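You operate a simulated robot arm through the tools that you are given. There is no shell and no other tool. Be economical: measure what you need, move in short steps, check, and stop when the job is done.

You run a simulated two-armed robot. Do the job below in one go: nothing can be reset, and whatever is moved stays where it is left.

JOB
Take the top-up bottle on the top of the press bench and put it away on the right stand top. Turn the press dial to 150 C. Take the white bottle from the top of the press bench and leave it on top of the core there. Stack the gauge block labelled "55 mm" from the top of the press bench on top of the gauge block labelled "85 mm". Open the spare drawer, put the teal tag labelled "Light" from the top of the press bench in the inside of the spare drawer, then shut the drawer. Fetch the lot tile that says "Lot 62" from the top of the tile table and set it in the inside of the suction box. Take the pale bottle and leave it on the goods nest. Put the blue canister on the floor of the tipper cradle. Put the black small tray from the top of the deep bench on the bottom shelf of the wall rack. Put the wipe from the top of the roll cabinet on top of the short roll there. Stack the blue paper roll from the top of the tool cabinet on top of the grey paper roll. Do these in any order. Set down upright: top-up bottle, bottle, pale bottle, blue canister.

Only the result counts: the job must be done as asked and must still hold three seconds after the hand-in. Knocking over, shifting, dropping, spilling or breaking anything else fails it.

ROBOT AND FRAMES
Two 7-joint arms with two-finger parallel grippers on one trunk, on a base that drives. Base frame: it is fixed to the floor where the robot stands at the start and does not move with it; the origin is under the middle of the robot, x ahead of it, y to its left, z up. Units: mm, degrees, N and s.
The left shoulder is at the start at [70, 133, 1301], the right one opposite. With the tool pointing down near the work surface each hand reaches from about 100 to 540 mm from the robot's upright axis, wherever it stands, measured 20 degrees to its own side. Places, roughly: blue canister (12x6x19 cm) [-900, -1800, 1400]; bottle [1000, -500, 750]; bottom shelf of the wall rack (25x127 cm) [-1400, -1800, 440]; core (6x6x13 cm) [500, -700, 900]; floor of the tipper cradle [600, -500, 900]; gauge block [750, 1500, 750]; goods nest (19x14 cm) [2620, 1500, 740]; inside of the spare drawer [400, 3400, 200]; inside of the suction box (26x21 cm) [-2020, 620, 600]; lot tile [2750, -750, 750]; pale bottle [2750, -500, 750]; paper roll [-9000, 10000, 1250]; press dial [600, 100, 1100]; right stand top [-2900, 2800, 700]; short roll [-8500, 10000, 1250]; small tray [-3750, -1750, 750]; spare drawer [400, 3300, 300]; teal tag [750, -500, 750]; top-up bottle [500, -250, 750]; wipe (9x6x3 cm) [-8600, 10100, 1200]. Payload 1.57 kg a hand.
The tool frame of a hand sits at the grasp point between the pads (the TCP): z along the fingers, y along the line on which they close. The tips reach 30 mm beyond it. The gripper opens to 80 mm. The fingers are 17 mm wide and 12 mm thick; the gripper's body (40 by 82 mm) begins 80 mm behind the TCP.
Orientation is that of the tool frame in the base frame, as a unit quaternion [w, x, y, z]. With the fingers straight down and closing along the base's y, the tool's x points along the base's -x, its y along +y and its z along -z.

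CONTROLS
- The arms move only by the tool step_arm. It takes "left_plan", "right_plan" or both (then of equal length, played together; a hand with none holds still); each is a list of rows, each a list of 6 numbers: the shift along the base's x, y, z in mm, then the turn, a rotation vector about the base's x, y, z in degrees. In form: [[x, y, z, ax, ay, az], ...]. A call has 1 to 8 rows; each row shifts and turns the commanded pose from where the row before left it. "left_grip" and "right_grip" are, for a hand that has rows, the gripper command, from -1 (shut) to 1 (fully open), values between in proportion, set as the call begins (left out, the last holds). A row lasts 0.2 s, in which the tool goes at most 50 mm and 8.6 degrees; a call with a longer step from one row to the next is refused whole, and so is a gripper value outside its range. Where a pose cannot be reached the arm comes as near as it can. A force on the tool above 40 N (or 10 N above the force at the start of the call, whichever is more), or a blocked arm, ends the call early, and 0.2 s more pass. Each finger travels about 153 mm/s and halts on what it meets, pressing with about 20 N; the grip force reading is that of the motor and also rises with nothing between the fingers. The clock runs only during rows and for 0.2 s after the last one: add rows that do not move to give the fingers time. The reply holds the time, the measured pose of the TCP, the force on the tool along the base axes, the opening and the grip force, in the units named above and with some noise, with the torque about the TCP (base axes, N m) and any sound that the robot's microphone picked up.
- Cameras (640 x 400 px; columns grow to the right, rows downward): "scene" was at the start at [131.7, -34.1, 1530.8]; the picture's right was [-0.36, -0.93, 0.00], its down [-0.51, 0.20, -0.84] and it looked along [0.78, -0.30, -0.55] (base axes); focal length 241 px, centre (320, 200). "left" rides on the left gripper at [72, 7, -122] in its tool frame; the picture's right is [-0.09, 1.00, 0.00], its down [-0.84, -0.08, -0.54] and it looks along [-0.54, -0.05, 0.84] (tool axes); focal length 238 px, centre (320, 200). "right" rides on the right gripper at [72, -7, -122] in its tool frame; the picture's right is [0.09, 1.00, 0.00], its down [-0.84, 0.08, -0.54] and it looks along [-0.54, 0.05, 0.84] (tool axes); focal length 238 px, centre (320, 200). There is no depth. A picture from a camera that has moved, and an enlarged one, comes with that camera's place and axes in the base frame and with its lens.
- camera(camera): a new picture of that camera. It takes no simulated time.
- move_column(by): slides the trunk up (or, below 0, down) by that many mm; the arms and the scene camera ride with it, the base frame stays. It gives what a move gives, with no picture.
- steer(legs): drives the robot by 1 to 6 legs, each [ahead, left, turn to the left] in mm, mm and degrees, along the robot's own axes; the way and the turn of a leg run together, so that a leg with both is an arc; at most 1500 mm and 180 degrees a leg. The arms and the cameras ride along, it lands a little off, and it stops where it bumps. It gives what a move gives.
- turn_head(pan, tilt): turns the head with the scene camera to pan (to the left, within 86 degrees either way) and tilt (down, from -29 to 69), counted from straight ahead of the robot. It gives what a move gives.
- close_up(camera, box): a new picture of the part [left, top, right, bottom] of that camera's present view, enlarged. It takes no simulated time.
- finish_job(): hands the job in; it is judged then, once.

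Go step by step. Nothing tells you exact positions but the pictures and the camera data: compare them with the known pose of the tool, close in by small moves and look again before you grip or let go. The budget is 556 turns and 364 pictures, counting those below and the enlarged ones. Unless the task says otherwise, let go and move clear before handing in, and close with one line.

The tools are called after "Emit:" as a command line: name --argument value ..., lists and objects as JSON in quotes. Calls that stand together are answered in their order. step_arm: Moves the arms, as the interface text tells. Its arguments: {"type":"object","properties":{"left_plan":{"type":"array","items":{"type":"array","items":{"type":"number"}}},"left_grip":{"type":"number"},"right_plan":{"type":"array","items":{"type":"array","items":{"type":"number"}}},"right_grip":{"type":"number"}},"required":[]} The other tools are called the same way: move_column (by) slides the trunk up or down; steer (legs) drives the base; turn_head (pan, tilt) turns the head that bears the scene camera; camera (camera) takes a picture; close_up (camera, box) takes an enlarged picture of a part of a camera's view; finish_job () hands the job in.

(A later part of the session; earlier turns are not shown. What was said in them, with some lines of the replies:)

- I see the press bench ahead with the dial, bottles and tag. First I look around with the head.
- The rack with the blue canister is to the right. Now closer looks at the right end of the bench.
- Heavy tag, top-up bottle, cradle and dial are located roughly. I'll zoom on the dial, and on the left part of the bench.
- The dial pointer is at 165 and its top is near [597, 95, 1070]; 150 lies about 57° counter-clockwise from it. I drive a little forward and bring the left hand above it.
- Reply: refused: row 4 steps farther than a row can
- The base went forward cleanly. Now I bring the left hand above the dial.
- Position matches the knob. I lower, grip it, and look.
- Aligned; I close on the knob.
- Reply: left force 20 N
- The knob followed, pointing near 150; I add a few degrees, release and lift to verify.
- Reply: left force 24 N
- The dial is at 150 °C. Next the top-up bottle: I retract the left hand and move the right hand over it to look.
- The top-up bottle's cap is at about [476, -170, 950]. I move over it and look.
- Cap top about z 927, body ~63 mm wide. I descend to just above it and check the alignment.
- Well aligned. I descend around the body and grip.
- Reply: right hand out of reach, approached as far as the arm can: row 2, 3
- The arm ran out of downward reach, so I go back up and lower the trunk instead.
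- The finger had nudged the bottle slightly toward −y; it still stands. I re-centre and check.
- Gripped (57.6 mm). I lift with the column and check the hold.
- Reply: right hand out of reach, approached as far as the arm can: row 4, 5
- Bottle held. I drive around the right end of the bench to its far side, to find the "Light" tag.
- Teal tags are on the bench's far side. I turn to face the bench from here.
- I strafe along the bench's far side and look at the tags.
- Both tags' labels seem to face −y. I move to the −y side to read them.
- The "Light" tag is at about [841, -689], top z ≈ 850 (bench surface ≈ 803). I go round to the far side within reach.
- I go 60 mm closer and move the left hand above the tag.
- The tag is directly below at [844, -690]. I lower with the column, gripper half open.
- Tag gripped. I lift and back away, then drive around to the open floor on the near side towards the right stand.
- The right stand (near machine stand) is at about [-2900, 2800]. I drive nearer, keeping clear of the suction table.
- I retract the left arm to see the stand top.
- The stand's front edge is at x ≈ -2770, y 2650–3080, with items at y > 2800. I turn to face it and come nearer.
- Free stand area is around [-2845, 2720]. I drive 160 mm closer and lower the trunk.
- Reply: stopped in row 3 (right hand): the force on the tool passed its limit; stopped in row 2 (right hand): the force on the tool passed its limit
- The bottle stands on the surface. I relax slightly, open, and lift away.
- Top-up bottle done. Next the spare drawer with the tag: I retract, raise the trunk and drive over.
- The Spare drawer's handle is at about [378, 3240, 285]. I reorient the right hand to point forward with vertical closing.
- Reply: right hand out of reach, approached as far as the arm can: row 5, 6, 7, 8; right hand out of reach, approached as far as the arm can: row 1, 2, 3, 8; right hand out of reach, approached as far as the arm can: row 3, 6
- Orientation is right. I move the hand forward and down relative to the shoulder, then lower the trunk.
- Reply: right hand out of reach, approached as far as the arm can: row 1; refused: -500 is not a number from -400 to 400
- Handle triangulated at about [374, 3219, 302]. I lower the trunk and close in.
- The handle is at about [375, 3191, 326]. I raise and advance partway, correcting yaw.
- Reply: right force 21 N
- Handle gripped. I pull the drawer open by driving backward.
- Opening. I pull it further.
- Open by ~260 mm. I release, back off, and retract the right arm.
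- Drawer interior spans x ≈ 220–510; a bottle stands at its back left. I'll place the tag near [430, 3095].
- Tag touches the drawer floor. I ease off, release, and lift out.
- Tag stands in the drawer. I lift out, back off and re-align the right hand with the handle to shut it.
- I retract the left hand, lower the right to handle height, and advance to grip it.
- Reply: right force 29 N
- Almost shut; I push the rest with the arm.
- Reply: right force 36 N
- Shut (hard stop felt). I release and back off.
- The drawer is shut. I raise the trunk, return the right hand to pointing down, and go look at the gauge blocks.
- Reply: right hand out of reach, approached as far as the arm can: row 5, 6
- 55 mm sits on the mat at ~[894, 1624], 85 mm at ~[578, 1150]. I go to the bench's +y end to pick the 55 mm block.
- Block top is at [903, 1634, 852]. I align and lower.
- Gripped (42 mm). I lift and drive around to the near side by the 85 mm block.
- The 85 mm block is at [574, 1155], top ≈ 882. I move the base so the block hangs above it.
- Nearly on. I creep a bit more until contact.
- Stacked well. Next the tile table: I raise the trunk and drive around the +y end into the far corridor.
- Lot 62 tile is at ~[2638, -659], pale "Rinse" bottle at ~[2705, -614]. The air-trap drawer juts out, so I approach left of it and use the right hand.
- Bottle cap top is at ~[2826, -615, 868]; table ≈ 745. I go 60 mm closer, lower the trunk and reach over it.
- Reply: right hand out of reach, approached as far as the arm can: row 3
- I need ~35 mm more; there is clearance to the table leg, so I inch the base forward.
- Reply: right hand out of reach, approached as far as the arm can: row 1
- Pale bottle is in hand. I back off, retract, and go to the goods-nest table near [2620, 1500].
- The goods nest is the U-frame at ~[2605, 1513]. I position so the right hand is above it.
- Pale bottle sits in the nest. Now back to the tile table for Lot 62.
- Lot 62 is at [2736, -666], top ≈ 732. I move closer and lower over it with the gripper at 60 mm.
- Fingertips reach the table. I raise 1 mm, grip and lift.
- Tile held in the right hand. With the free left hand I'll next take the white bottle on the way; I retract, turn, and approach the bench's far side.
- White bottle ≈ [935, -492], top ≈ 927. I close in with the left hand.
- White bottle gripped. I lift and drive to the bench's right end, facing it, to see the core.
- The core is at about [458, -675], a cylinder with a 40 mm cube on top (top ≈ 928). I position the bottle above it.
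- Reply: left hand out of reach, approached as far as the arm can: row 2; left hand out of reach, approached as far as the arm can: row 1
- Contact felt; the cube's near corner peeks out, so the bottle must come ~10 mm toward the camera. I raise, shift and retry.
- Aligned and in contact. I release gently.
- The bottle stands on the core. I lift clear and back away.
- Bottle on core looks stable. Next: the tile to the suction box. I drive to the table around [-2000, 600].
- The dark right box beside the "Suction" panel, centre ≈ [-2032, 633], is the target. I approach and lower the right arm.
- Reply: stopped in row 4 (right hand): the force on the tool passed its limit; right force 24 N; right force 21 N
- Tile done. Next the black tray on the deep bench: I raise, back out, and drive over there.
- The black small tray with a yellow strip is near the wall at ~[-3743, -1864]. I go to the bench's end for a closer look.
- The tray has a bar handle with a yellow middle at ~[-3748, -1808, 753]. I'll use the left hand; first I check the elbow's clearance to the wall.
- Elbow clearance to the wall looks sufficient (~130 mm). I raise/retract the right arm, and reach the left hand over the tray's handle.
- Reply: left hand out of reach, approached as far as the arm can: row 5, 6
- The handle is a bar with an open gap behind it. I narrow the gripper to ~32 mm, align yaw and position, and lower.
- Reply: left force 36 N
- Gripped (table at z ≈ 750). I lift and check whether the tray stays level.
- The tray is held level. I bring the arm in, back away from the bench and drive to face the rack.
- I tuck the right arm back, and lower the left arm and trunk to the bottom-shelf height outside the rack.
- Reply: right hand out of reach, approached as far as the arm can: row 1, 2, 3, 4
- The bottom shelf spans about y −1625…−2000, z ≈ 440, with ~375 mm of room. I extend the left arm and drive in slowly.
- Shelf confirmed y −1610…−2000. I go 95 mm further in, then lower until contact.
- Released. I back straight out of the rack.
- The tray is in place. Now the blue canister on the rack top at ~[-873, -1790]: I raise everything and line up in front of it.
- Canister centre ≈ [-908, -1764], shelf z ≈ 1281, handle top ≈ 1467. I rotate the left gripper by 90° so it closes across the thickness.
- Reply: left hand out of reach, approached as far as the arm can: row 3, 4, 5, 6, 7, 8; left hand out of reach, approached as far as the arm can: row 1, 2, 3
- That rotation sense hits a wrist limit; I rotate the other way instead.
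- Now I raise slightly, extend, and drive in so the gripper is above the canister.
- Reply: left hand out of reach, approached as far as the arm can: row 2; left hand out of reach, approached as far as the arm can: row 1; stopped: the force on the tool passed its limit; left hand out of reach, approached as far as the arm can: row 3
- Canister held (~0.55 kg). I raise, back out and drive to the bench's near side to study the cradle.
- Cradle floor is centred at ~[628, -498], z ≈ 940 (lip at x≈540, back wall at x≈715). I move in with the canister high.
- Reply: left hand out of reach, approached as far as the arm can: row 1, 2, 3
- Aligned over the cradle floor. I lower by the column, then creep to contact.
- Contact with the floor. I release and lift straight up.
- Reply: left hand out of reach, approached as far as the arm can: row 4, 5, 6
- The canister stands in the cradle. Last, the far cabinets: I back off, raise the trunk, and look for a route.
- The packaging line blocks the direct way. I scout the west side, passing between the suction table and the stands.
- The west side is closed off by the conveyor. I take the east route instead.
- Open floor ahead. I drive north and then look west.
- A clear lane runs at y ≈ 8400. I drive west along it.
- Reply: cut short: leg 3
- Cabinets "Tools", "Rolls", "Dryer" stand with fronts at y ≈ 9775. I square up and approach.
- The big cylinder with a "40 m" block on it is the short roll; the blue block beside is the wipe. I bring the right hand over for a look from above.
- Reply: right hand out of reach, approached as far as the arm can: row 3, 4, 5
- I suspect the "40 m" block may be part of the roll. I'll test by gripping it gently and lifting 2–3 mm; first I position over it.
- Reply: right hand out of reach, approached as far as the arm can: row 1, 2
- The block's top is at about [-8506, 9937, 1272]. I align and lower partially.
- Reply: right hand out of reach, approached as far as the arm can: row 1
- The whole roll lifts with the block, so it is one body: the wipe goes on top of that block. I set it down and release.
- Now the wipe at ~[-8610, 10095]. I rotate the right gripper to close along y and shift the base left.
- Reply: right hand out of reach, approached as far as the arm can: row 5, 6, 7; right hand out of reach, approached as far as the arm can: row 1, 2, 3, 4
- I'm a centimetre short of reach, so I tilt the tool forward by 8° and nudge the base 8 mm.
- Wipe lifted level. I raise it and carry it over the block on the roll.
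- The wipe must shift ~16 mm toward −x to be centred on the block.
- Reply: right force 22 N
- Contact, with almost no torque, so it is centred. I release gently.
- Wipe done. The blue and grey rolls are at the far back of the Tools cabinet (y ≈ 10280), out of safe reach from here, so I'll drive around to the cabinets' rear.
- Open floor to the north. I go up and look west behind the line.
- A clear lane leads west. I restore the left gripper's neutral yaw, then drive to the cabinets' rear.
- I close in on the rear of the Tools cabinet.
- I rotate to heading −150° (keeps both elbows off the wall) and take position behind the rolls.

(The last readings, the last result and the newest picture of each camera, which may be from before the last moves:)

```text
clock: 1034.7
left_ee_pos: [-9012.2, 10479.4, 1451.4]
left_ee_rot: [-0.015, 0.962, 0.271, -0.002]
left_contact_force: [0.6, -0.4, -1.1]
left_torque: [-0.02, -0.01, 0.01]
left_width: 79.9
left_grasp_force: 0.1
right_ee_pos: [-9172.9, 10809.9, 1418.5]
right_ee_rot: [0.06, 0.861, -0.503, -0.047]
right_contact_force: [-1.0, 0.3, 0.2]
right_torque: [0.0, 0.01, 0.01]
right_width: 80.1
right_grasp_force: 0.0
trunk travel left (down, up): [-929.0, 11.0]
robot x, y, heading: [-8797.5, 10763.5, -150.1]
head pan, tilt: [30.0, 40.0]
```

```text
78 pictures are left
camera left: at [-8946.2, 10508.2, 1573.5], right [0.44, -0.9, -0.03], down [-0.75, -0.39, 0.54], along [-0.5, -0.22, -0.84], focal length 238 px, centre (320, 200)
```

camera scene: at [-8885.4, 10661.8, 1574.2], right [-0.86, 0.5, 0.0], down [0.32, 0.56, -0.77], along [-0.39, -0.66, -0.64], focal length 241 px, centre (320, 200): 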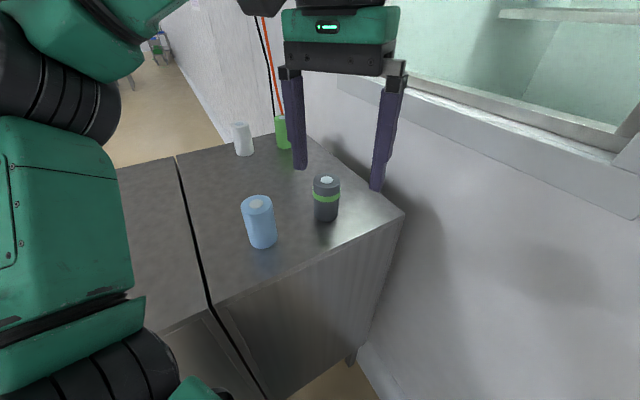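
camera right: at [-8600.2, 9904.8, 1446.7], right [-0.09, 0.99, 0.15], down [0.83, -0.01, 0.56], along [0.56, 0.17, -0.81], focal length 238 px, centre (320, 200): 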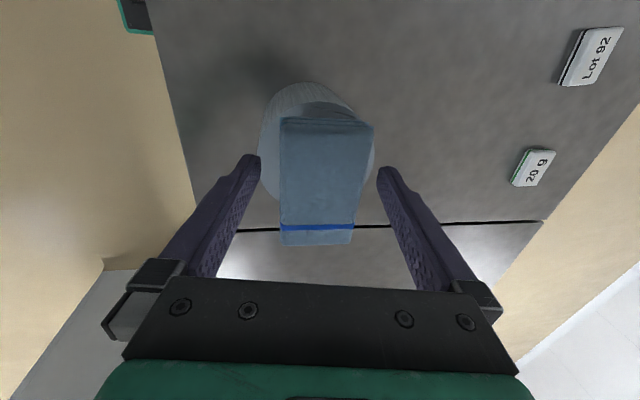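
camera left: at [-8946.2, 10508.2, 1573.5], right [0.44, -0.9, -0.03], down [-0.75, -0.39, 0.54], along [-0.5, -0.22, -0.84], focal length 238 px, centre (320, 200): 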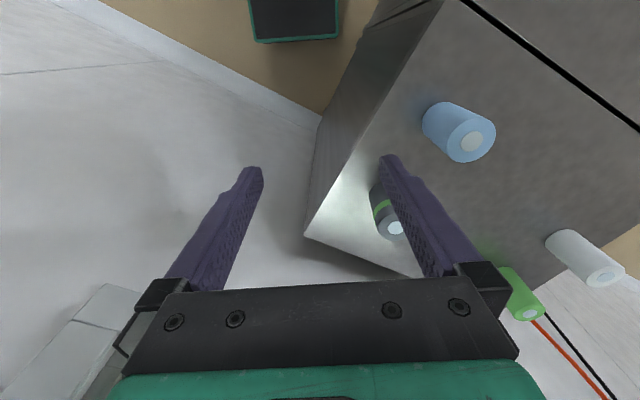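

Blue roll top ≈ [-8955, 10307, 1283]; grey roll top ≈ [-9104, 10313, 1285]. I bring the left hand over the blue one.

Emit:
step_arm --left_plan '[[14, -43, -8, 0, 0, 0], [14, -43, -8, 0, 0, 0], [14, -43, -10, 0, 0, 0], [14, -43, -10, 0, 0, 0], [0, 0, -20, 0, 0, 0], [0, 0, 0, 0, 0, 0]]'

Emit:
camera --camera "left"

Emit:
camera --camera "scene"

```text
clock: 1036.0
left_ee_pos: [-8952.6, 10308.6, 1394.5]
left_ee_rot: [-0.015, 0.962, 0.272, -0.002]
left_contact_force: [-0.1, 0.6, 0.5]
left_torque: [-0.02, -0.02, -0.02]
left_width: 80.0
left_grasp_force: 0.0
right_ee_pos: [-9173.6, 10811.2, 1417.9]
right_ee_rot: [0.061, 0.861, -0.503, -0.047]
right_contact_force: [0.3, -0.4, -0.2]
right_torque: [0.03, 0.03, -0.01]
right_width: 80.1
right_grasp_force: 0.1
trunk travel left (down, up): [-929.0, 11.0]
robot x, y, heading: [-8793.3, 10761.6, -150.1]
head pan, tilt: [30.0, 40.0]
```

```text
77 pictures are left
camera left: at [-8889.9, 10337.4, 1517.1], right [0.44, -0.9, -0.03], down [-0.75, -0.39, 0.54], along [-0.49, -0.22, -0.84], focal length 238 px, centre (320, 200)
```

left: 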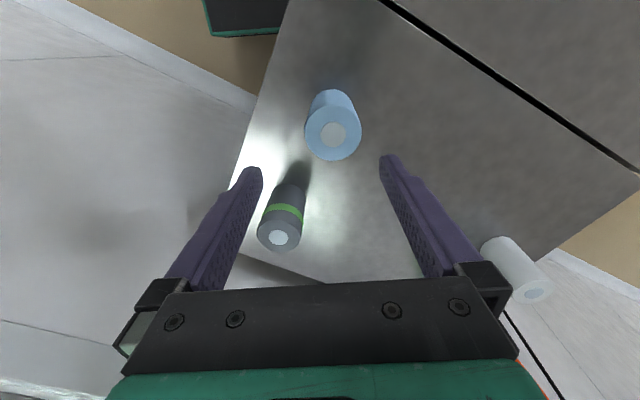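

```text
76 pictures are left
camera scene: at [-8885.9, 10663.1, 1574.3], right [-0.86, 0.5, 0.0], down [0.32, 0.56, -0.77], along [-0.39, -0.66, -0.64], focal length 241 px, centre (320, 200)
```

scene: 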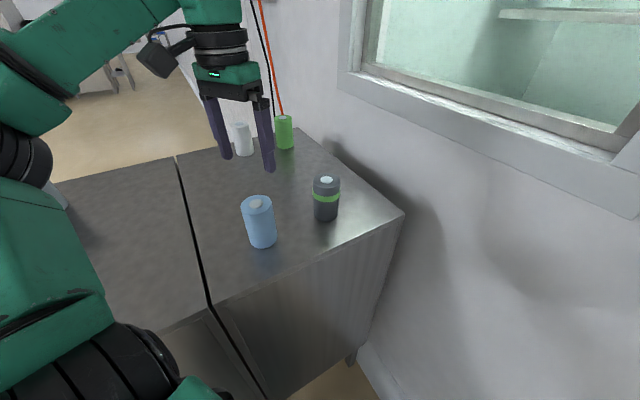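

Emit:
step_arm --left_plan '[[5, -10, -30, 0, 0, 0], [0, 0, -38, 0, 0, 0], [0, 0, 0, 0, 0, 0]]'

Emit:
camera --camera "left"

Emit:
close_up --camera "scene" --box '[190, 90, 350, 260]'

```text
clock: 1036.8
left_ee_pos: [-8949.3, 10299.8, 1326.5]
left_ee_rot: [-0.014, 0.962, 0.272, -0.002]
left_contact_force: [0.7, 0.0, -0.6]
left_torque: [-0.01, 0.01, 0.01]
left_width: 79.8
left_grasp_force: 0.0
right_ee_pos: [-9173.7, 10811.8, 1417.8]
right_ee_rot: [0.061, 0.861, -0.503, -0.047]
right_contact_force: [-0.2, 0.0, -0.3]
right_torque: [0.0, -0.01, 0.02]
right_width: 80.1
right_grasp_force: 0.0
trunk travel left (down, up): [-929.0, 11.0]
robot x, y, heading: [-8801.7, 10759.6, -150.3]
head pan, tilt: [30.0, 40.0]
```

```text
75 pictures are left
camera left: at [-8884.7, 10328.2, 1449.9], right [0.44, -0.9, -0.03], down [-0.75, -0.39, 0.54], along [-0.5, -0.22, -0.84], focal length 238 px, centre (320, 200)
```

left: 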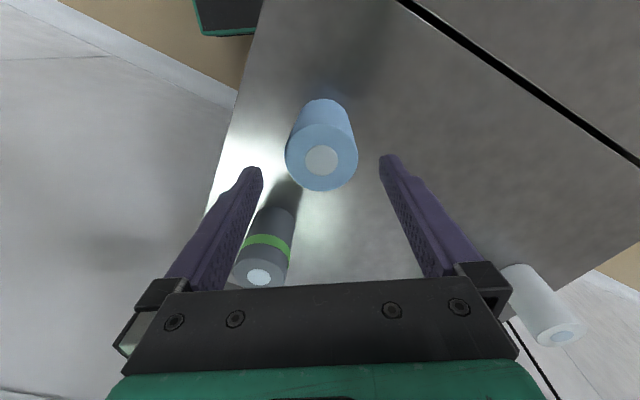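

```text
2.35 times, centred on (270, 175) of scene
camera zoom: at [-8885.5, 10663.8, 1574.3], right [-0.86, 0.5, 0.0], down [0.32, 0.55, -0.77], along [-0.39, -0.66, -0.64], focal length 567 px, centre (438, 259)
```

zoom: 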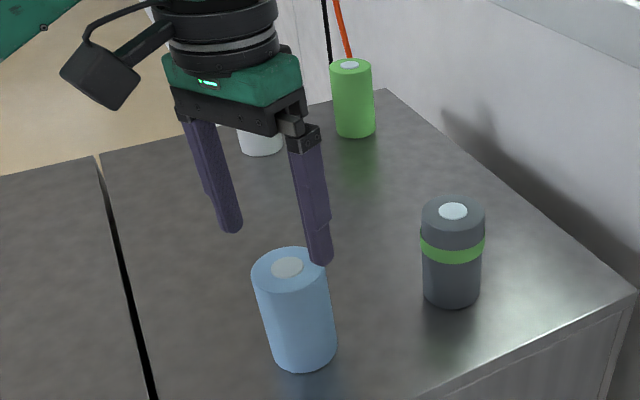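

Emit:
step_arm --left_plan '[[0, 0, -40, 0, 0, 0], [0, 0, -40, 0, 0, 0], [0, 0, -26, 0, 0, 0], [0, 0, 0, 0, 0, 0]]'

Emit:
step_arm --left_plan '[[0, 0, 0, 0, 0, 0], [0, 0, 0, 0, 0, 0], [0, 0, 0, 0, 0, 0]]' --left_grip -1

Emit:
camera --camera "left"

```text
clock: 1037.8
left_ee_pos: [-8950.2, 10298.2, 1221.4]
left_ee_rot: [-0.014, 0.962, 0.272, -0.001]
left_contact_force: [0.9, -0.2, 0.7]
left_torque: [0.01, 0.0, 0.0]
left_width: 80.3
left_grasp_force: 0.2
right_ee_pos: [-9171.6, 10810.6, 1418.6]
right_ee_rot: [0.061, 0.861, -0.503, -0.047]
right_contact_force: [0.1, 0.0, -0.2]
right_torque: [-0.04, -0.02, 0.02]
right_width: 79.9
right_grasp_force: 0.0
trunk travel left (down, up): [-929.0, 11.0]
robot x, y, heading: [-8795.4, 10759.1, -150.2]
head pan, tilt: [30.0, 40.0]
```

```text
clock: 1038.7
left_ee_pos: [-8950.0, 10298.0, 1221.6]
left_ee_rot: [-0.014, 0.962, 0.271, -0.001]
left_contact_force: [0.8, -0.8, 0.1]
left_torque: [-0.03, 0.0, -0.03]
left_width: 59.1
left_grasp_force: 20.0
right_ee_pos: [-9173.1, 10811.0, 1418.2]
right_ee_rot: [0.061, 0.861, -0.504, -0.047]
right_contact_force: [-0.4, 0.3, -0.8]
right_torque: [-0.01, 0.03, 0.02]
right_width: 80.1
right_grasp_force: 0.0
trunk travel left (down, up): [-929.0, 11.0]
robot x, y, heading: [-8800.4, 10767.0, -150.3]
head pan, tilt: [30.0, 40.0]
```

```text
73 pictures are left
camera left: at [-8885.0, 10326.2, 1344.1], right [0.44, -0.9, -0.03], down [-0.75, -0.39, 0.54], along [-0.5, -0.22, -0.84], focal length 238 px, centre (320, 200)
```

left: 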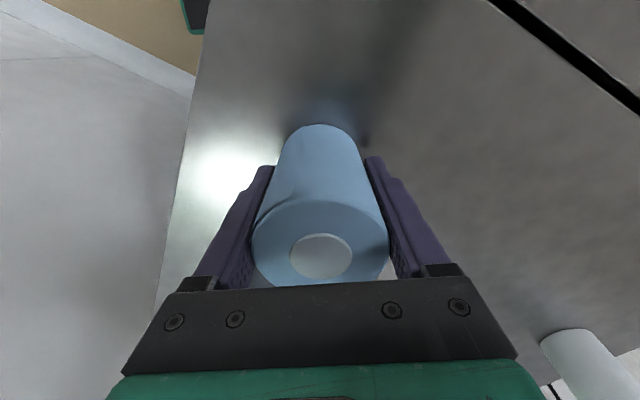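

Gripped (59 mm). I lift and move it over the grey roll.

Emit:
step_arm --left_plan '[[0, 0, 45, 0, 0, 0], [0, 0, 45, 0, 0, 0], [0, 0, 45, 0, 0, 0], [-38, 3, 5, 0, 0, 0], [-38, 3, 0, 0, 0, 0], [-38, 3, 0, 0, 0, 0], [-30, 3, 0, 0, 0, 0], [0, 0, 0, 0, 0, 0]]'

Emit:
close_up --camera "scene" --box '[220, 60, 420, 260]'

Emit:
camera --camera "left"

```text
clock: 1040.5
left_ee_pos: [-9094.4, 10309.7, 1360.6]
left_ee_rot: [-0.014, 0.962, 0.271, -0.001]
left_contact_force: [-0.3, 0.5, -0.5]
left_torque: [0.0, 0.0, 0.03]
left_width: 59.0
left_grasp_force: 19.9
right_ee_pos: [-9172.8, 10810.5, 1418.5]
right_ee_rot: [0.06, 0.861, -0.503, -0.048]
right_contact_force: [0.4, -0.2, -0.6]
right_torque: [-0.02, -0.02, 0.0]
right_width: 80.0
right_grasp_force: 0.1
trunk travel left (down, up): [-929.0, 11.0]
robot x, y, heading: [-8799.6, 10761.7, -150.2]
head pan, tilt: [30.0, 40.0]
```

```text
2.00 times, centred on (320, 160) of scene
camera zoom: at [-8884.9, 10662.8, 1574.3], right [-0.86, 0.5, 0.0], down [0.32, 0.56, -0.77], along [-0.39, -0.66, -0.64], focal length 482 px, centre (320, 280)
```

zoom: 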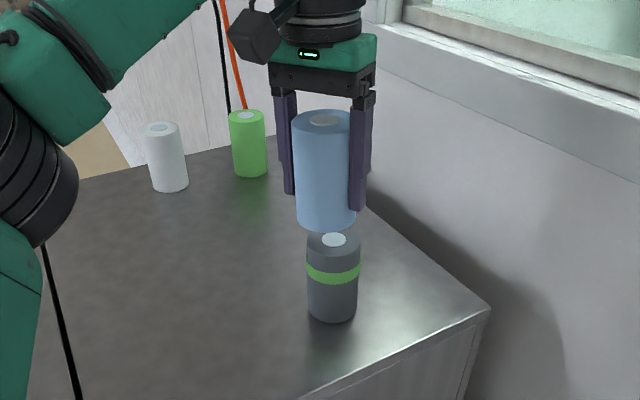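

```text
71 pictures are left
camera left: at [-9029.0, 10338.4, 1483.7], right [0.44, -0.9, -0.03], down [-0.75, -0.39, 0.54], along [-0.5, -0.22, -0.84], focal length 238 px, centre (320, 200)
```

left: 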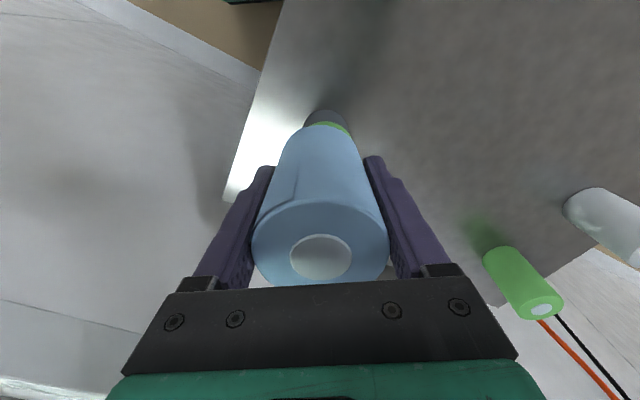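

Emit:
step_arm --left_plan '[[-6, 5, 0, 0, 0, 0], [0, 0, -8, 0, 0, 0], [0, 0, -7, 0, 0, 0], [0, 0, 0, 0, 0, 0]]'

Emit:
close_up --camera "scene" --box '[290, 90, 370, 230]'

```text
clock: 1041.5
left_ee_pos: [-9099.7, 10314.4, 1346.1]
left_ee_rot: [-0.014, 0.962, 0.272, 0.0]
left_contact_force: [-0.9, 0.6, -0.3]
left_torque: [0.0, 0.05, -0.01]
left_width: 58.8
left_grasp_force: 20.0
right_ee_pos: [-9172.6, 10810.3, 1418.8]
right_ee_rot: [0.061, 0.861, -0.503, -0.048]
right_contact_force: [-0.7, 0.1, 0.0]
right_torque: [0.0, 0.02, 0.01]
right_width: 80.0
right_grasp_force: 0.0
trunk travel left (down, up): [-929.0, 11.0]
robot x, y, heading: [-8796.0, 10763.2, -150.1]
head pan, tilt: [30.0, 40.0]
```

```text
2.86 times, centred on (330, 160) of scene
camera zoom: at [-8885.6, 10662.4, 1574.2], right [-0.86, 0.5, 0.0], down [0.32, 0.56, -0.77], along [-0.39, -0.66, -0.64], focal length 688 px, centre (291, 314)
```

zoom: 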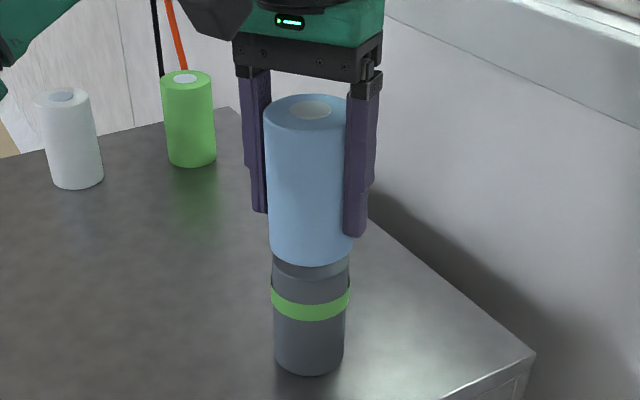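

Emit:
step_arm --left_plan '[[2, 3, 0, 0, 0, 0], [0, 0, -4, 0, 0, 0], [0, 0, -3, 0, 0, 0], [0, 0, 0, 0, 0, 0]]'

Emit:
step_arm --left_plan '[[0, 0, -2, 0, 0, 0], [0, 0, -2, 0, 0, 0], [0, 0, 0, 0, 0, 0]]'

Emit:
close_up --camera "scene" --box '[290, 90, 370, 230]'

```text
clock: 1042.5
left_ee_pos: [-9098.7, 10317.2, 1339.4]
left_ee_rot: [-0.014, 0.962, 0.272, -0.001]
left_contact_force: [-0.3, -0.2, -0.9]
left_torque: [-0.01, 0.01, -0.01]
left_width: 59.1
left_grasp_force: 19.5
right_ee_pos: [-9173.2, 10810.0, 1418.2]
right_ee_rot: [0.06, 0.861, -0.503, -0.048]
right_contact_force: [0.4, -0.6, -0.6]
right_torque: [-0.02, -0.03, 0.0]
right_width: 80.0
right_grasp_force: 0.1
trunk travel left (down, up): [-929.0, 11.0]
robot x, y, heading: [-8794.2, 10763.6, -150.0]
head pan, tilt: [30.0, 40.0]
```

```text
clock: 1043.2
left_ee_pos: [-9098.9, 10318.8, 1335.5]
left_ee_rot: [-0.014, 0.962, 0.272, 0.0]
left_contact_force: [-0.7, 0.8, -0.5]
left_torque: [0.03, 0.02, 0.01]
left_width: 58.9
left_grasp_force: 20.1
right_ee_pos: [-9171.7, 10809.6, 1417.8]
right_ee_rot: [0.061, 0.861, -0.503, -0.047]
right_contact_force: [0.2, 0.3, -0.4]
right_torque: [0.02, 0.0, -0.04]
right_width: 80.1
right_grasp_force: 0.2
trunk travel left (down, up): [-929.0, 11.0]
robot x, y, heading: [-8795.3, 10762.4, -150.2]
head pan, tilt: [30.0, 40.0]
```

```text
2.86 times, centred on (330, 160) of scene
camera zoom: at [-8885.3, 10662.5, 1574.2], right [-0.86, 0.5, 0.0], down [0.32, 0.56, -0.77], along [-0.39, -0.66, -0.64], focal length 688 px, centre (291, 314)
```

zoom: 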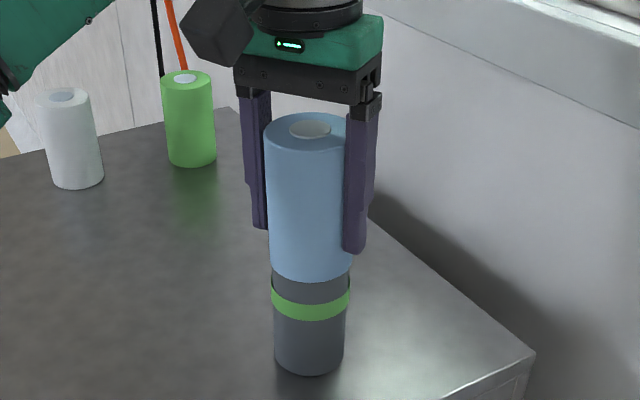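

Emit:
step_arm --left_plan '[[0, 0, -2, 0, 0, 0], [0, 0, -2, 0, 0, 0], [0, 0, 0, 0, 0, 0]]'

Emit:
step_arm --left_plan '[[0, 0, -2, 0, 0, 0], [0, 0, 0, 0, 0, 0]]'

Emit:
close_up --camera "scene" --box '[290, 90, 370, 230]'

```text
clock: 1044.0
left_ee_pos: [-9098.3, 10318.0, 1330.9]
left_ee_rot: [-0.014, 0.962, 0.272, -0.001]
left_contact_force: [0.4, -0.3, -1.1]
left_torque: [-0.01, -0.01, 0.0]
left_width: 58.8
left_grasp_force: 19.6
right_ee_pos: [-9172.2, 10810.4, 1418.3]
right_ee_rot: [0.061, 0.861, -0.503, -0.048]
right_contact_force: [0.1, -0.2, -0.4]
right_torque: [0.03, -0.02, 0.0]
right_width: 80.1
right_grasp_force: 0.1
trunk travel left (down, up): [-929.0, 11.0]
robot x, y, heading: [-8799.2, 10762.3, -150.4]
head pan, tilt: [30.0, 40.0]
```

```text
clock: 1044.7
left_ee_pos: [-9098.5, 10318.4, 1328.5]
left_ee_rot: [-0.014, 0.962, 0.272, -0.001]
left_contact_force: [-0.5, -0.5, 0.1]
left_torque: [-0.02, 0.01, 0.01]
left_width: 58.8
left_grasp_force: 19.9
right_ee_pos: [-9173.7, 10808.8, 1419.3]
right_ee_rot: [0.06, 0.861, -0.502, -0.048]
right_contact_force: [-0.4, -0.5, -0.5]
right_torque: [0.0, -0.05, 0.0]
right_width: 80.1
right_grasp_force: 0.0
trunk travel left (down, up): [-929.0, 11.0]
robot x, y, heading: [-8795.9, 10764.5, -150.2]
head pan, tilt: [30.0, 40.0]
```

```text
2.86 times, centred on (330, 160) of scene
camera zoom: at [-8885.4, 10662.4, 1574.2], right [-0.86, 0.5, 0.0], down [0.32, 0.56, -0.77], along [-0.39, -0.66, -0.64], focal length 688 px, centre (291, 314)
```

zoom: 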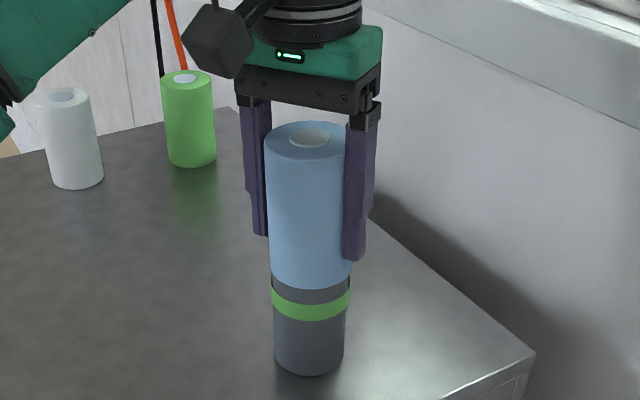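

The geometry says the blue roll is still ~26 mm toward me from the grey roll's axis. I raise slightly and shift it back.

Emit:
step_arm --left_plan '[[0, 0, 6, 0, 0, 0], [-6, -11, 0, 0, 0, 0], [-7, -11, 0, 0, 0, 0], [0, 0, 0, 0, 0, 0]]'

Emit:
close_up --camera "scene" --box '[290, 90, 370, 230]'

Emit:
camera --camera "left"

```text
clock: 1045.7
left_ee_pos: [-9111.7, 10295.6, 1335.0]
left_ee_rot: [-0.014, 0.962, 0.271, -0.001]
left_contact_force: [0.5, -0.2, -1.6]
left_torque: [0.01, 0.0, 0.02]
left_width: 58.9
left_grasp_force: 20.2
right_ee_pos: [-9173.3, 10810.9, 1418.3]
right_ee_rot: [0.06, 0.861, -0.503, -0.048]
right_contact_force: [0.1, 0.2, -0.5]
right_torque: [0.01, -0.01, -0.01]
right_width: 80.0
right_grasp_force: 0.1
trunk travel left (down, up): [-929.0, 11.0]
robot x, y, heading: [-8800.0, 10762.1, -150.2]
head pan, tilt: [30.0, 40.0]
```

```text
2.86 times, centred on (330, 160) of scene
camera zoom: at [-8885.3, 10662.6, 1574.3], right [-0.86, 0.5, 0.0], down [0.32, 0.56, -0.77], along [-0.39, -0.66, -0.64], focal length 688 px, centre (291, 314)
```

zoom: 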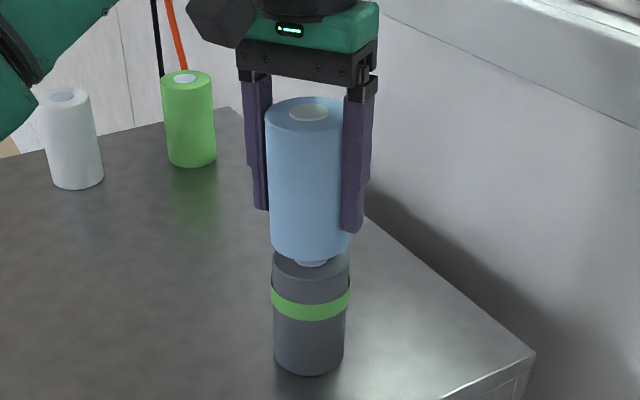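

```text
66 pictures are left
camera left: at [-9046.1, 10324.9, 1457.5], right [0.44, -0.9, -0.03], down [-0.75, -0.39, 0.54], along [-0.5, -0.22, -0.84], focal length 238 px, centre (320, 200)
```

left: 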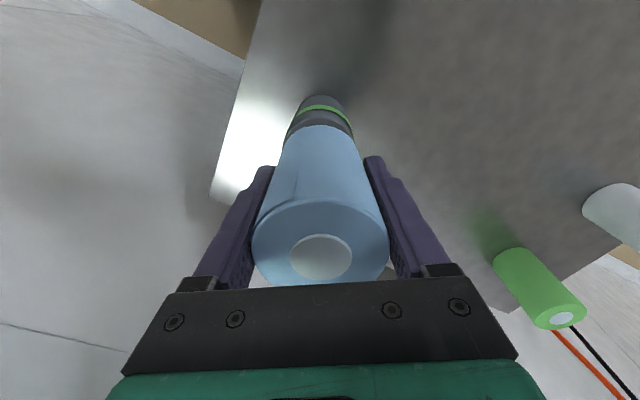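

Emit:
step_arm --left_plan '[[6, 10.4, 0, 0, 0, 0], [0, 0, -4, 0, 0, 0], [0, 0, -4, 0, 0, 0], [0, 0, 0, 0, 0, 0]]'

Emit:
step_arm --left_plan '[[0, 0, -3, 0, 0, 0], [0, 0, 0, 0, 0, 0]]'

Emit:
close_up --camera "scene" --box '[290, 90, 370, 230]'

```text
clock: 1046.7
left_ee_pos: [-9105.9, 10306.3, 1326.6]
left_ee_rot: [-0.015, 0.962, 0.271, -0.002]
left_contact_force: [0.1, 0.0, -0.4]
left_torque: [-0.02, -0.01, 0.0]
left_width: 58.9
left_grasp_force: 20.4
right_ee_pos: [-9173.2, 10811.1, 1417.9]
right_ee_rot: [0.06, 0.861, -0.503, -0.048]
right_contact_force: [-0.9, 0.2, -0.4]
right_torque: [0.02, 0.02, 0.0]
right_width: 80.2
right_grasp_force: 0.1
trunk travel left (down, up): [-929.0, 11.0]
robot x, y, heading: [-8798.0, 10761.8, -150.1]
head pan, tilt: [30.0, 40.0]
```

```text
clock: 1047.2
left_ee_pos: [-9105.9, 10306.0, 1325.4]
left_ee_rot: [-0.014, 0.962, 0.271, 0.0]
left_contact_force: [-0.1, 0.1, -0.2]
left_torque: [0.02, -0.01, 0.01]
left_width: 59.1
left_grasp_force: 20.2
right_ee_pos: [-9173.3, 10811.2, 1418.1]
right_ee_rot: [0.06, 0.861, -0.503, -0.048]
right_contact_force: [0.1, 0.9, 0.1]
right_torque: [-0.02, 0.01, 0.01]
right_width: 79.9
right_grasp_force: 0.0
trunk travel left (down, up): [-929.0, 11.0]
robot x, y, heading: [-8795.2, 10759.8, -150.0]
head pan, tilt: [30.0, 40.0]
```

```text
2.86 times, centred on (330, 160) of scene
camera zoom: at [-8885.5, 10662.3, 1574.2], right [-0.86, 0.5, 0.0], down [0.32, 0.56, -0.77], along [-0.39, -0.66, -0.64], focal length 688 px, centre (291, 314)
```

zoom: 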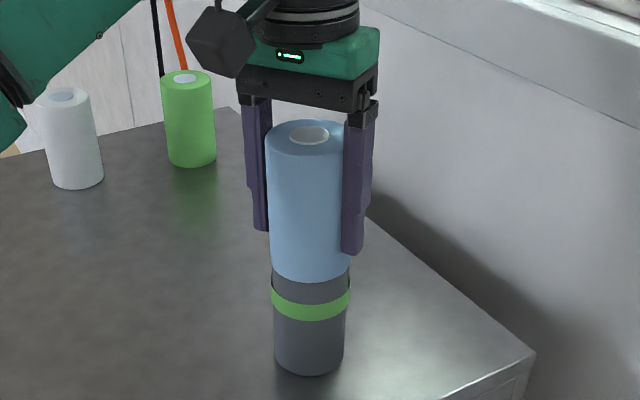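

Emit:
step_arm --left_plan '[[0, 0, -2, 0, 0, 0], [0, 0, -2, 0, 0, 0], [0, 0, 0, 0, 0, 0]]'

Emit:
step_arm --left_plan '[[0, 0, -2, 0, 0, 0], [0, 0, 0, 0, 0, 0]]'

```text
clock: 1048.0
left_ee_pos: [-9103.9, 10307.7, 1321.2]
left_ee_rot: [-0.015, 0.962, 0.271, -0.003]
left_contact_force: [-0.1, -3.5, 10.8]
left_torque: [-0.51, -0.09, -0.04]
left_width: 59.3
left_grasp_force: 19.8
right_ee_pos: [-9172.2, 10810.7, 1418.6]
right_ee_rot: [0.06, 0.861, -0.503, -0.047]
right_contact_force: [-0.3, -0.5, 0.4]
right_torque: [-0.04, 0.01, 0.01]
right_width: 80.2
right_grasp_force: 0.1
trunk travel left (down, up): [-929.0, 11.0]
robot x, y, heading: [-8798.1, 10760.6, -150.3]
head pan, tilt: [30.0, 40.0]
```

```text
clock: 1048.7
left_ee_pos: [-9104.5, 10307.4, 1319.5]
left_ee_rot: [-0.014, 0.962, 0.271, -0.003]
left_contact_force: [0.2, -4.3, 18.5]
left_torque: [-0.62, -0.24, -0.02]
left_width: 59.3
left_grasp_force: 19.9
right_ee_pos: [-9171.9, 10812.0, 1418.6]
right_ee_rot: [0.061, 0.86, -0.504, -0.047]
right_contact_force: [-0.3, -0.5, -0.9]
right_torque: [0.0, 0.03, 0.01]
right_width: 80.0
right_grasp_force: 0.0
trunk travel left (down, up): [-929.0, 11.0]
robot x, y, heading: [-8797.0, 10762.8, -150.2]
head pan, tilt: [30.0, 40.0]
```

Contact. I relieve the pressure and release.

Emit:
step_arm --left_plan '[[0, 0, 2, 0, 0, 0], [0, 0, 0, 0, 0, 0]]'

Emit:
step_arm --left_plan '[[0, 0, 0, 0, 0, 0], [0, 0, 0, 0, 0, 0], [0, 0, 0, 0, 0, 0]]' --left_grip 1

Emit:
close_up --camera "scene" --box '[290, 90, 370, 230]'

Emit:
camera --camera "left"

```text
clock: 1049.2
left_ee_pos: [-9104.3, 10308.0, 1318.5]
left_ee_rot: [-0.014, 0.962, 0.272, -0.001]
left_contact_force: [0.2, -0.3, 3.6]
left_torque: [-0.07, -0.06, 0.03]
left_width: 59.2
left_grasp_force: 19.5
right_ee_pos: [-9172.0, 10811.4, 1418.3]
right_ee_rot: [0.061, 0.861, -0.503, -0.047]
right_contact_force: [0.7, 0.1, 0.3]
right_torque: [-0.02, 0.04, 0.02]
right_width: 79.9
right_grasp_force: 0.1
trunk travel left (down, up): [-929.0, 11.0]
robot x, y, heading: [-8797.7, 10760.7, -150.1]
head pan, tilt: [30.0, 40.0]
```

```text
clock: 1050.0
left_ee_pos: [-9105.6, 10306.2, 1321.0]
left_ee_rot: [-0.014, 0.962, 0.272, -0.001]
left_contact_force: [-0.7, -0.8, -0.3]
left_torque: [-0.02, 0.0, 0.0]
left_width: 80.1
left_grasp_force: 0.1
right_ee_pos: [-9172.4, 10809.9, 1418.5]
right_ee_rot: [0.06, 0.861, -0.503, -0.047]
right_contact_force: [0.1, 0.6, -0.6]
right_torque: [0.02, 0.01, 0.03]
right_width: 79.9
right_grasp_force: 0.1
trunk travel left (down, up): [-929.0, 11.0]
robot x, y, heading: [-8795.9, 10766.6, -150.3]
head pan, tilt: [30.0, 40.0]
```

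```text
2.86 times, centred on (330, 160) of scene
camera zoom: at [-8885.2, 10662.7, 1574.3], right [-0.86, 0.5, 0.0], down [0.32, 0.56, -0.77], along [-0.39, -0.66, -0.64], focal length 688 px, centre (291, 314)
```

zoom: 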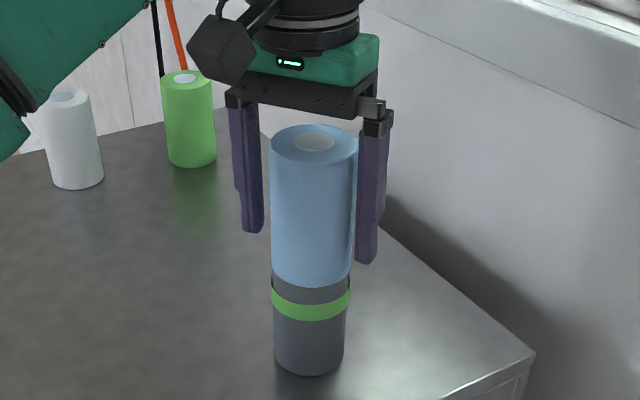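

```text
63 pictures are left
camera left: at [-9040.1, 10335.5, 1442.6], right [0.44, -0.9, -0.03], down [-0.75, -0.39, 0.54], along [-0.5, -0.22, -0.84], focal length 238 px, centre (320, 200)
```

left: 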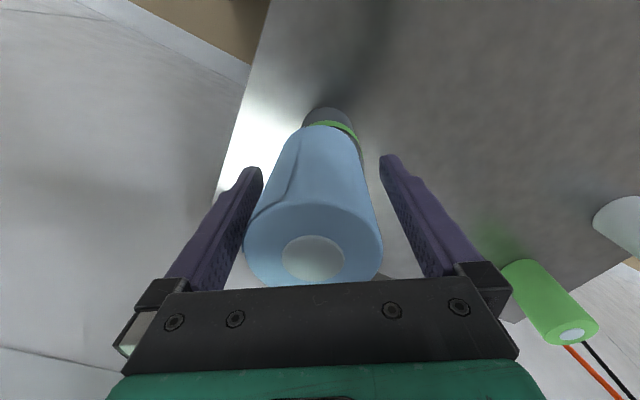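

The blue roll stands on the grey one. Lifting could hit the reach limit, so I centre the fingers and back them out horizontally with the arm.

Emit:
step_arm --left_plan '[[-2.5, 4.5, 0, 0, 0, 0], [0, 0, 0, 0, 0, 0]]'

Emit:
camera --camera "left"

```text
clock: 1050.7
left_ee_pos: [-9107.6, 10311.3, 1319.9]
left_ee_rot: [-0.014, 0.963, 0.27, -0.001]
left_contact_force: [-0.7, 0.2, 0.3]
left_torque: [0.01, -0.02, -0.03]
left_width: 80.1
left_grasp_force: 0.2
right_ee_pos: [-9172.9, 10809.9, 1418.0]
right_ee_rot: [0.061, 0.861, -0.503, -0.047]
right_contact_force: [0.2, 0.8, 0.3]
right_torque: [-0.01, -0.01, 0.0]
right_width: 79.9
right_grasp_force: 0.1
trunk travel left (down, up): [-929.0, 11.0]
robot x, y, heading: [-8796.0, 10766.1, -150.1]
head pan, tilt: [30.0, 40.0]
```

```text
62 pictures are left
camera left: at [-9042.9, 10340.1, 1442.7], right [0.44, -0.9, -0.03], down [-0.75, -0.39, 0.54], along [-0.5, -0.22, -0.84], focal length 238 px, centre (320, 200)
```

left: 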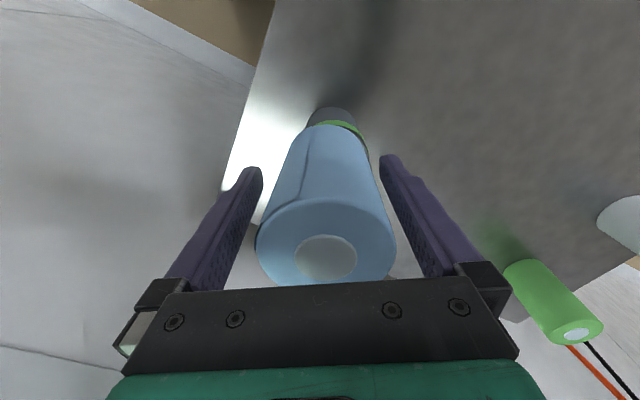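

Emit:
step_arm --left_plan '[[9, 4.4, 0, 0, 0, 0], [18, 8.8, 0, 0, 0, 0], [18, 8.8, 0, 0, 0, 0], [18, 8.8, 0, 0, 0, 0], [18, 8.8, 0, 0, 0, 0], [18, 8.8, 0, 0, 0, 0]]'

Emit:
close_up --camera "scene" --box '[260, 80, 400, 250]'

```text
clock: 1052.0
left_ee_pos: [-9006.7, 10360.6, 1320.4]
left_ee_rot: [-0.014, 0.962, 0.271, -0.002]
left_contact_force: [-0.1, -0.7, 0.5]
left_torque: [0.01, -0.03, -0.02]
left_width: 79.8
left_grasp_force: 0.1
right_ee_pos: [-9171.9, 10811.8, 1418.2]
right_ee_rot: [0.061, 0.861, -0.503, -0.048]
right_contact_force: [0.0, 0.1, 0.5]
right_torque: [-0.02, 0.01, -0.01]
right_width: 79.9
right_grasp_force: 0.0
trunk travel left (down, up): [-929.0, 11.0]
robot x, y, heading: [-8797.2, 10763.3, -150.1]
head pan, tilt: [30.0, 40.0]
```

```text
2.35 times, centred on (330, 165) of scene
camera zoom: at [-8883.8, 10663.0, 1574.4], right [-0.86, 0.5, 0.0], down [0.32, 0.56, -0.77], along [-0.39, -0.66, -0.64], focal length 567 px, centre (296, 282)
```

zoom: 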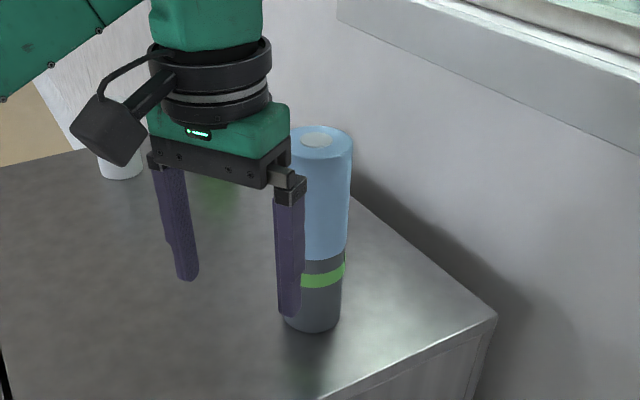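

The stack is clear of the gripper. I move away and take a last look.

Emit:
step_arm --left_plan '[[30, 15, 30, 0, 0, 0], [30, 15, 30, 0, 0, 0], [0, 0, 20, 0, 0, 0]]'

Emit:
steer --legs '[[-350, 0, 0]]'

Emit:
camera --camera "scene"

```text
clock: 1052.8
left_ee_pos: [-8948.5, 10390.5, 1399.9]
left_ee_rot: [-0.015, 0.962, 0.271, -0.001]
left_contact_force: [-0.1, -0.6, -0.8]
left_torque: [0.01, 0.0, -0.01]
left_width: 80.0
left_grasp_force: 0.0
right_ee_pos: [-9171.9, 10809.7, 1418.7]
right_ee_rot: [0.06, 0.86, -0.504, -0.047]
right_contact_force: [-0.9, -0.2, -0.5]
right_torque: [0.01, -0.04, -0.02]
right_width: 80.0
right_grasp_force: 0.0
trunk travel left (down, up): [-929.0, 11.0]
robot x, y, heading: [-8796.3, 10760.0, -150.2]
head pan, tilt: [30.0, 40.0]
```

```text
clock: 1055.1
left_ee_pos: [-8649.4, 10561.1, 1397.6]
left_ee_rot: [-0.015, 0.963, 0.27, -0.001]
left_contact_force: [0.0, 0.4, 0.6]
left_torque: [0.0, -0.02, -0.03]
left_width: 80.1
left_grasp_force: 0.1
right_ee_pos: [-8872.8, 10983.9, 1417.6]
right_ee_rot: [0.058, 0.861, -0.503, -0.047]
right_contact_force: [-0.4, -0.5, -1.3]
right_torque: [0.02, -0.03, -0.02]
right_width: 80.0
right_grasp_force: 0.1
trunk travel left (down, up): [-929.0, 11.0]
robot x, y, heading: [-8492.4, 10935.2, -150.5]
head pan, tilt: [30.0, 40.0]
```

```text
60 pictures are left
camera scene: at [-8585.4, 10834.0, 1573.9], right [-0.86, 0.51, 0.0], down [0.33, 0.56, -0.76], along [-0.39, -0.66, -0.64], focal length 241 px, centre (320, 200)
```

scene: 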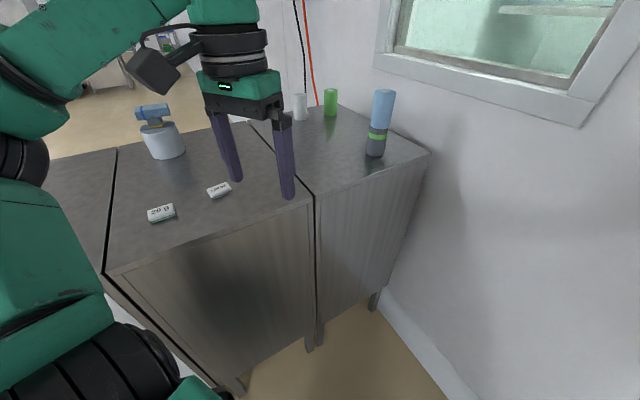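

The blue roll is stacked on the grey roll and the wipe is still on the short roll. Everything has been placed, so I hand the job in.

Emit:
finish_job

```text
The job is handed in.
```

All eleven tasks are done and handed in, and nothing else was seen to fall or move out of place. The wipe rests on the "40 m" block fixed to the top of the short roll, because that block takes up the roll's centre. To check it was fixed, I lifted the roll about 5 mm and set it back down.
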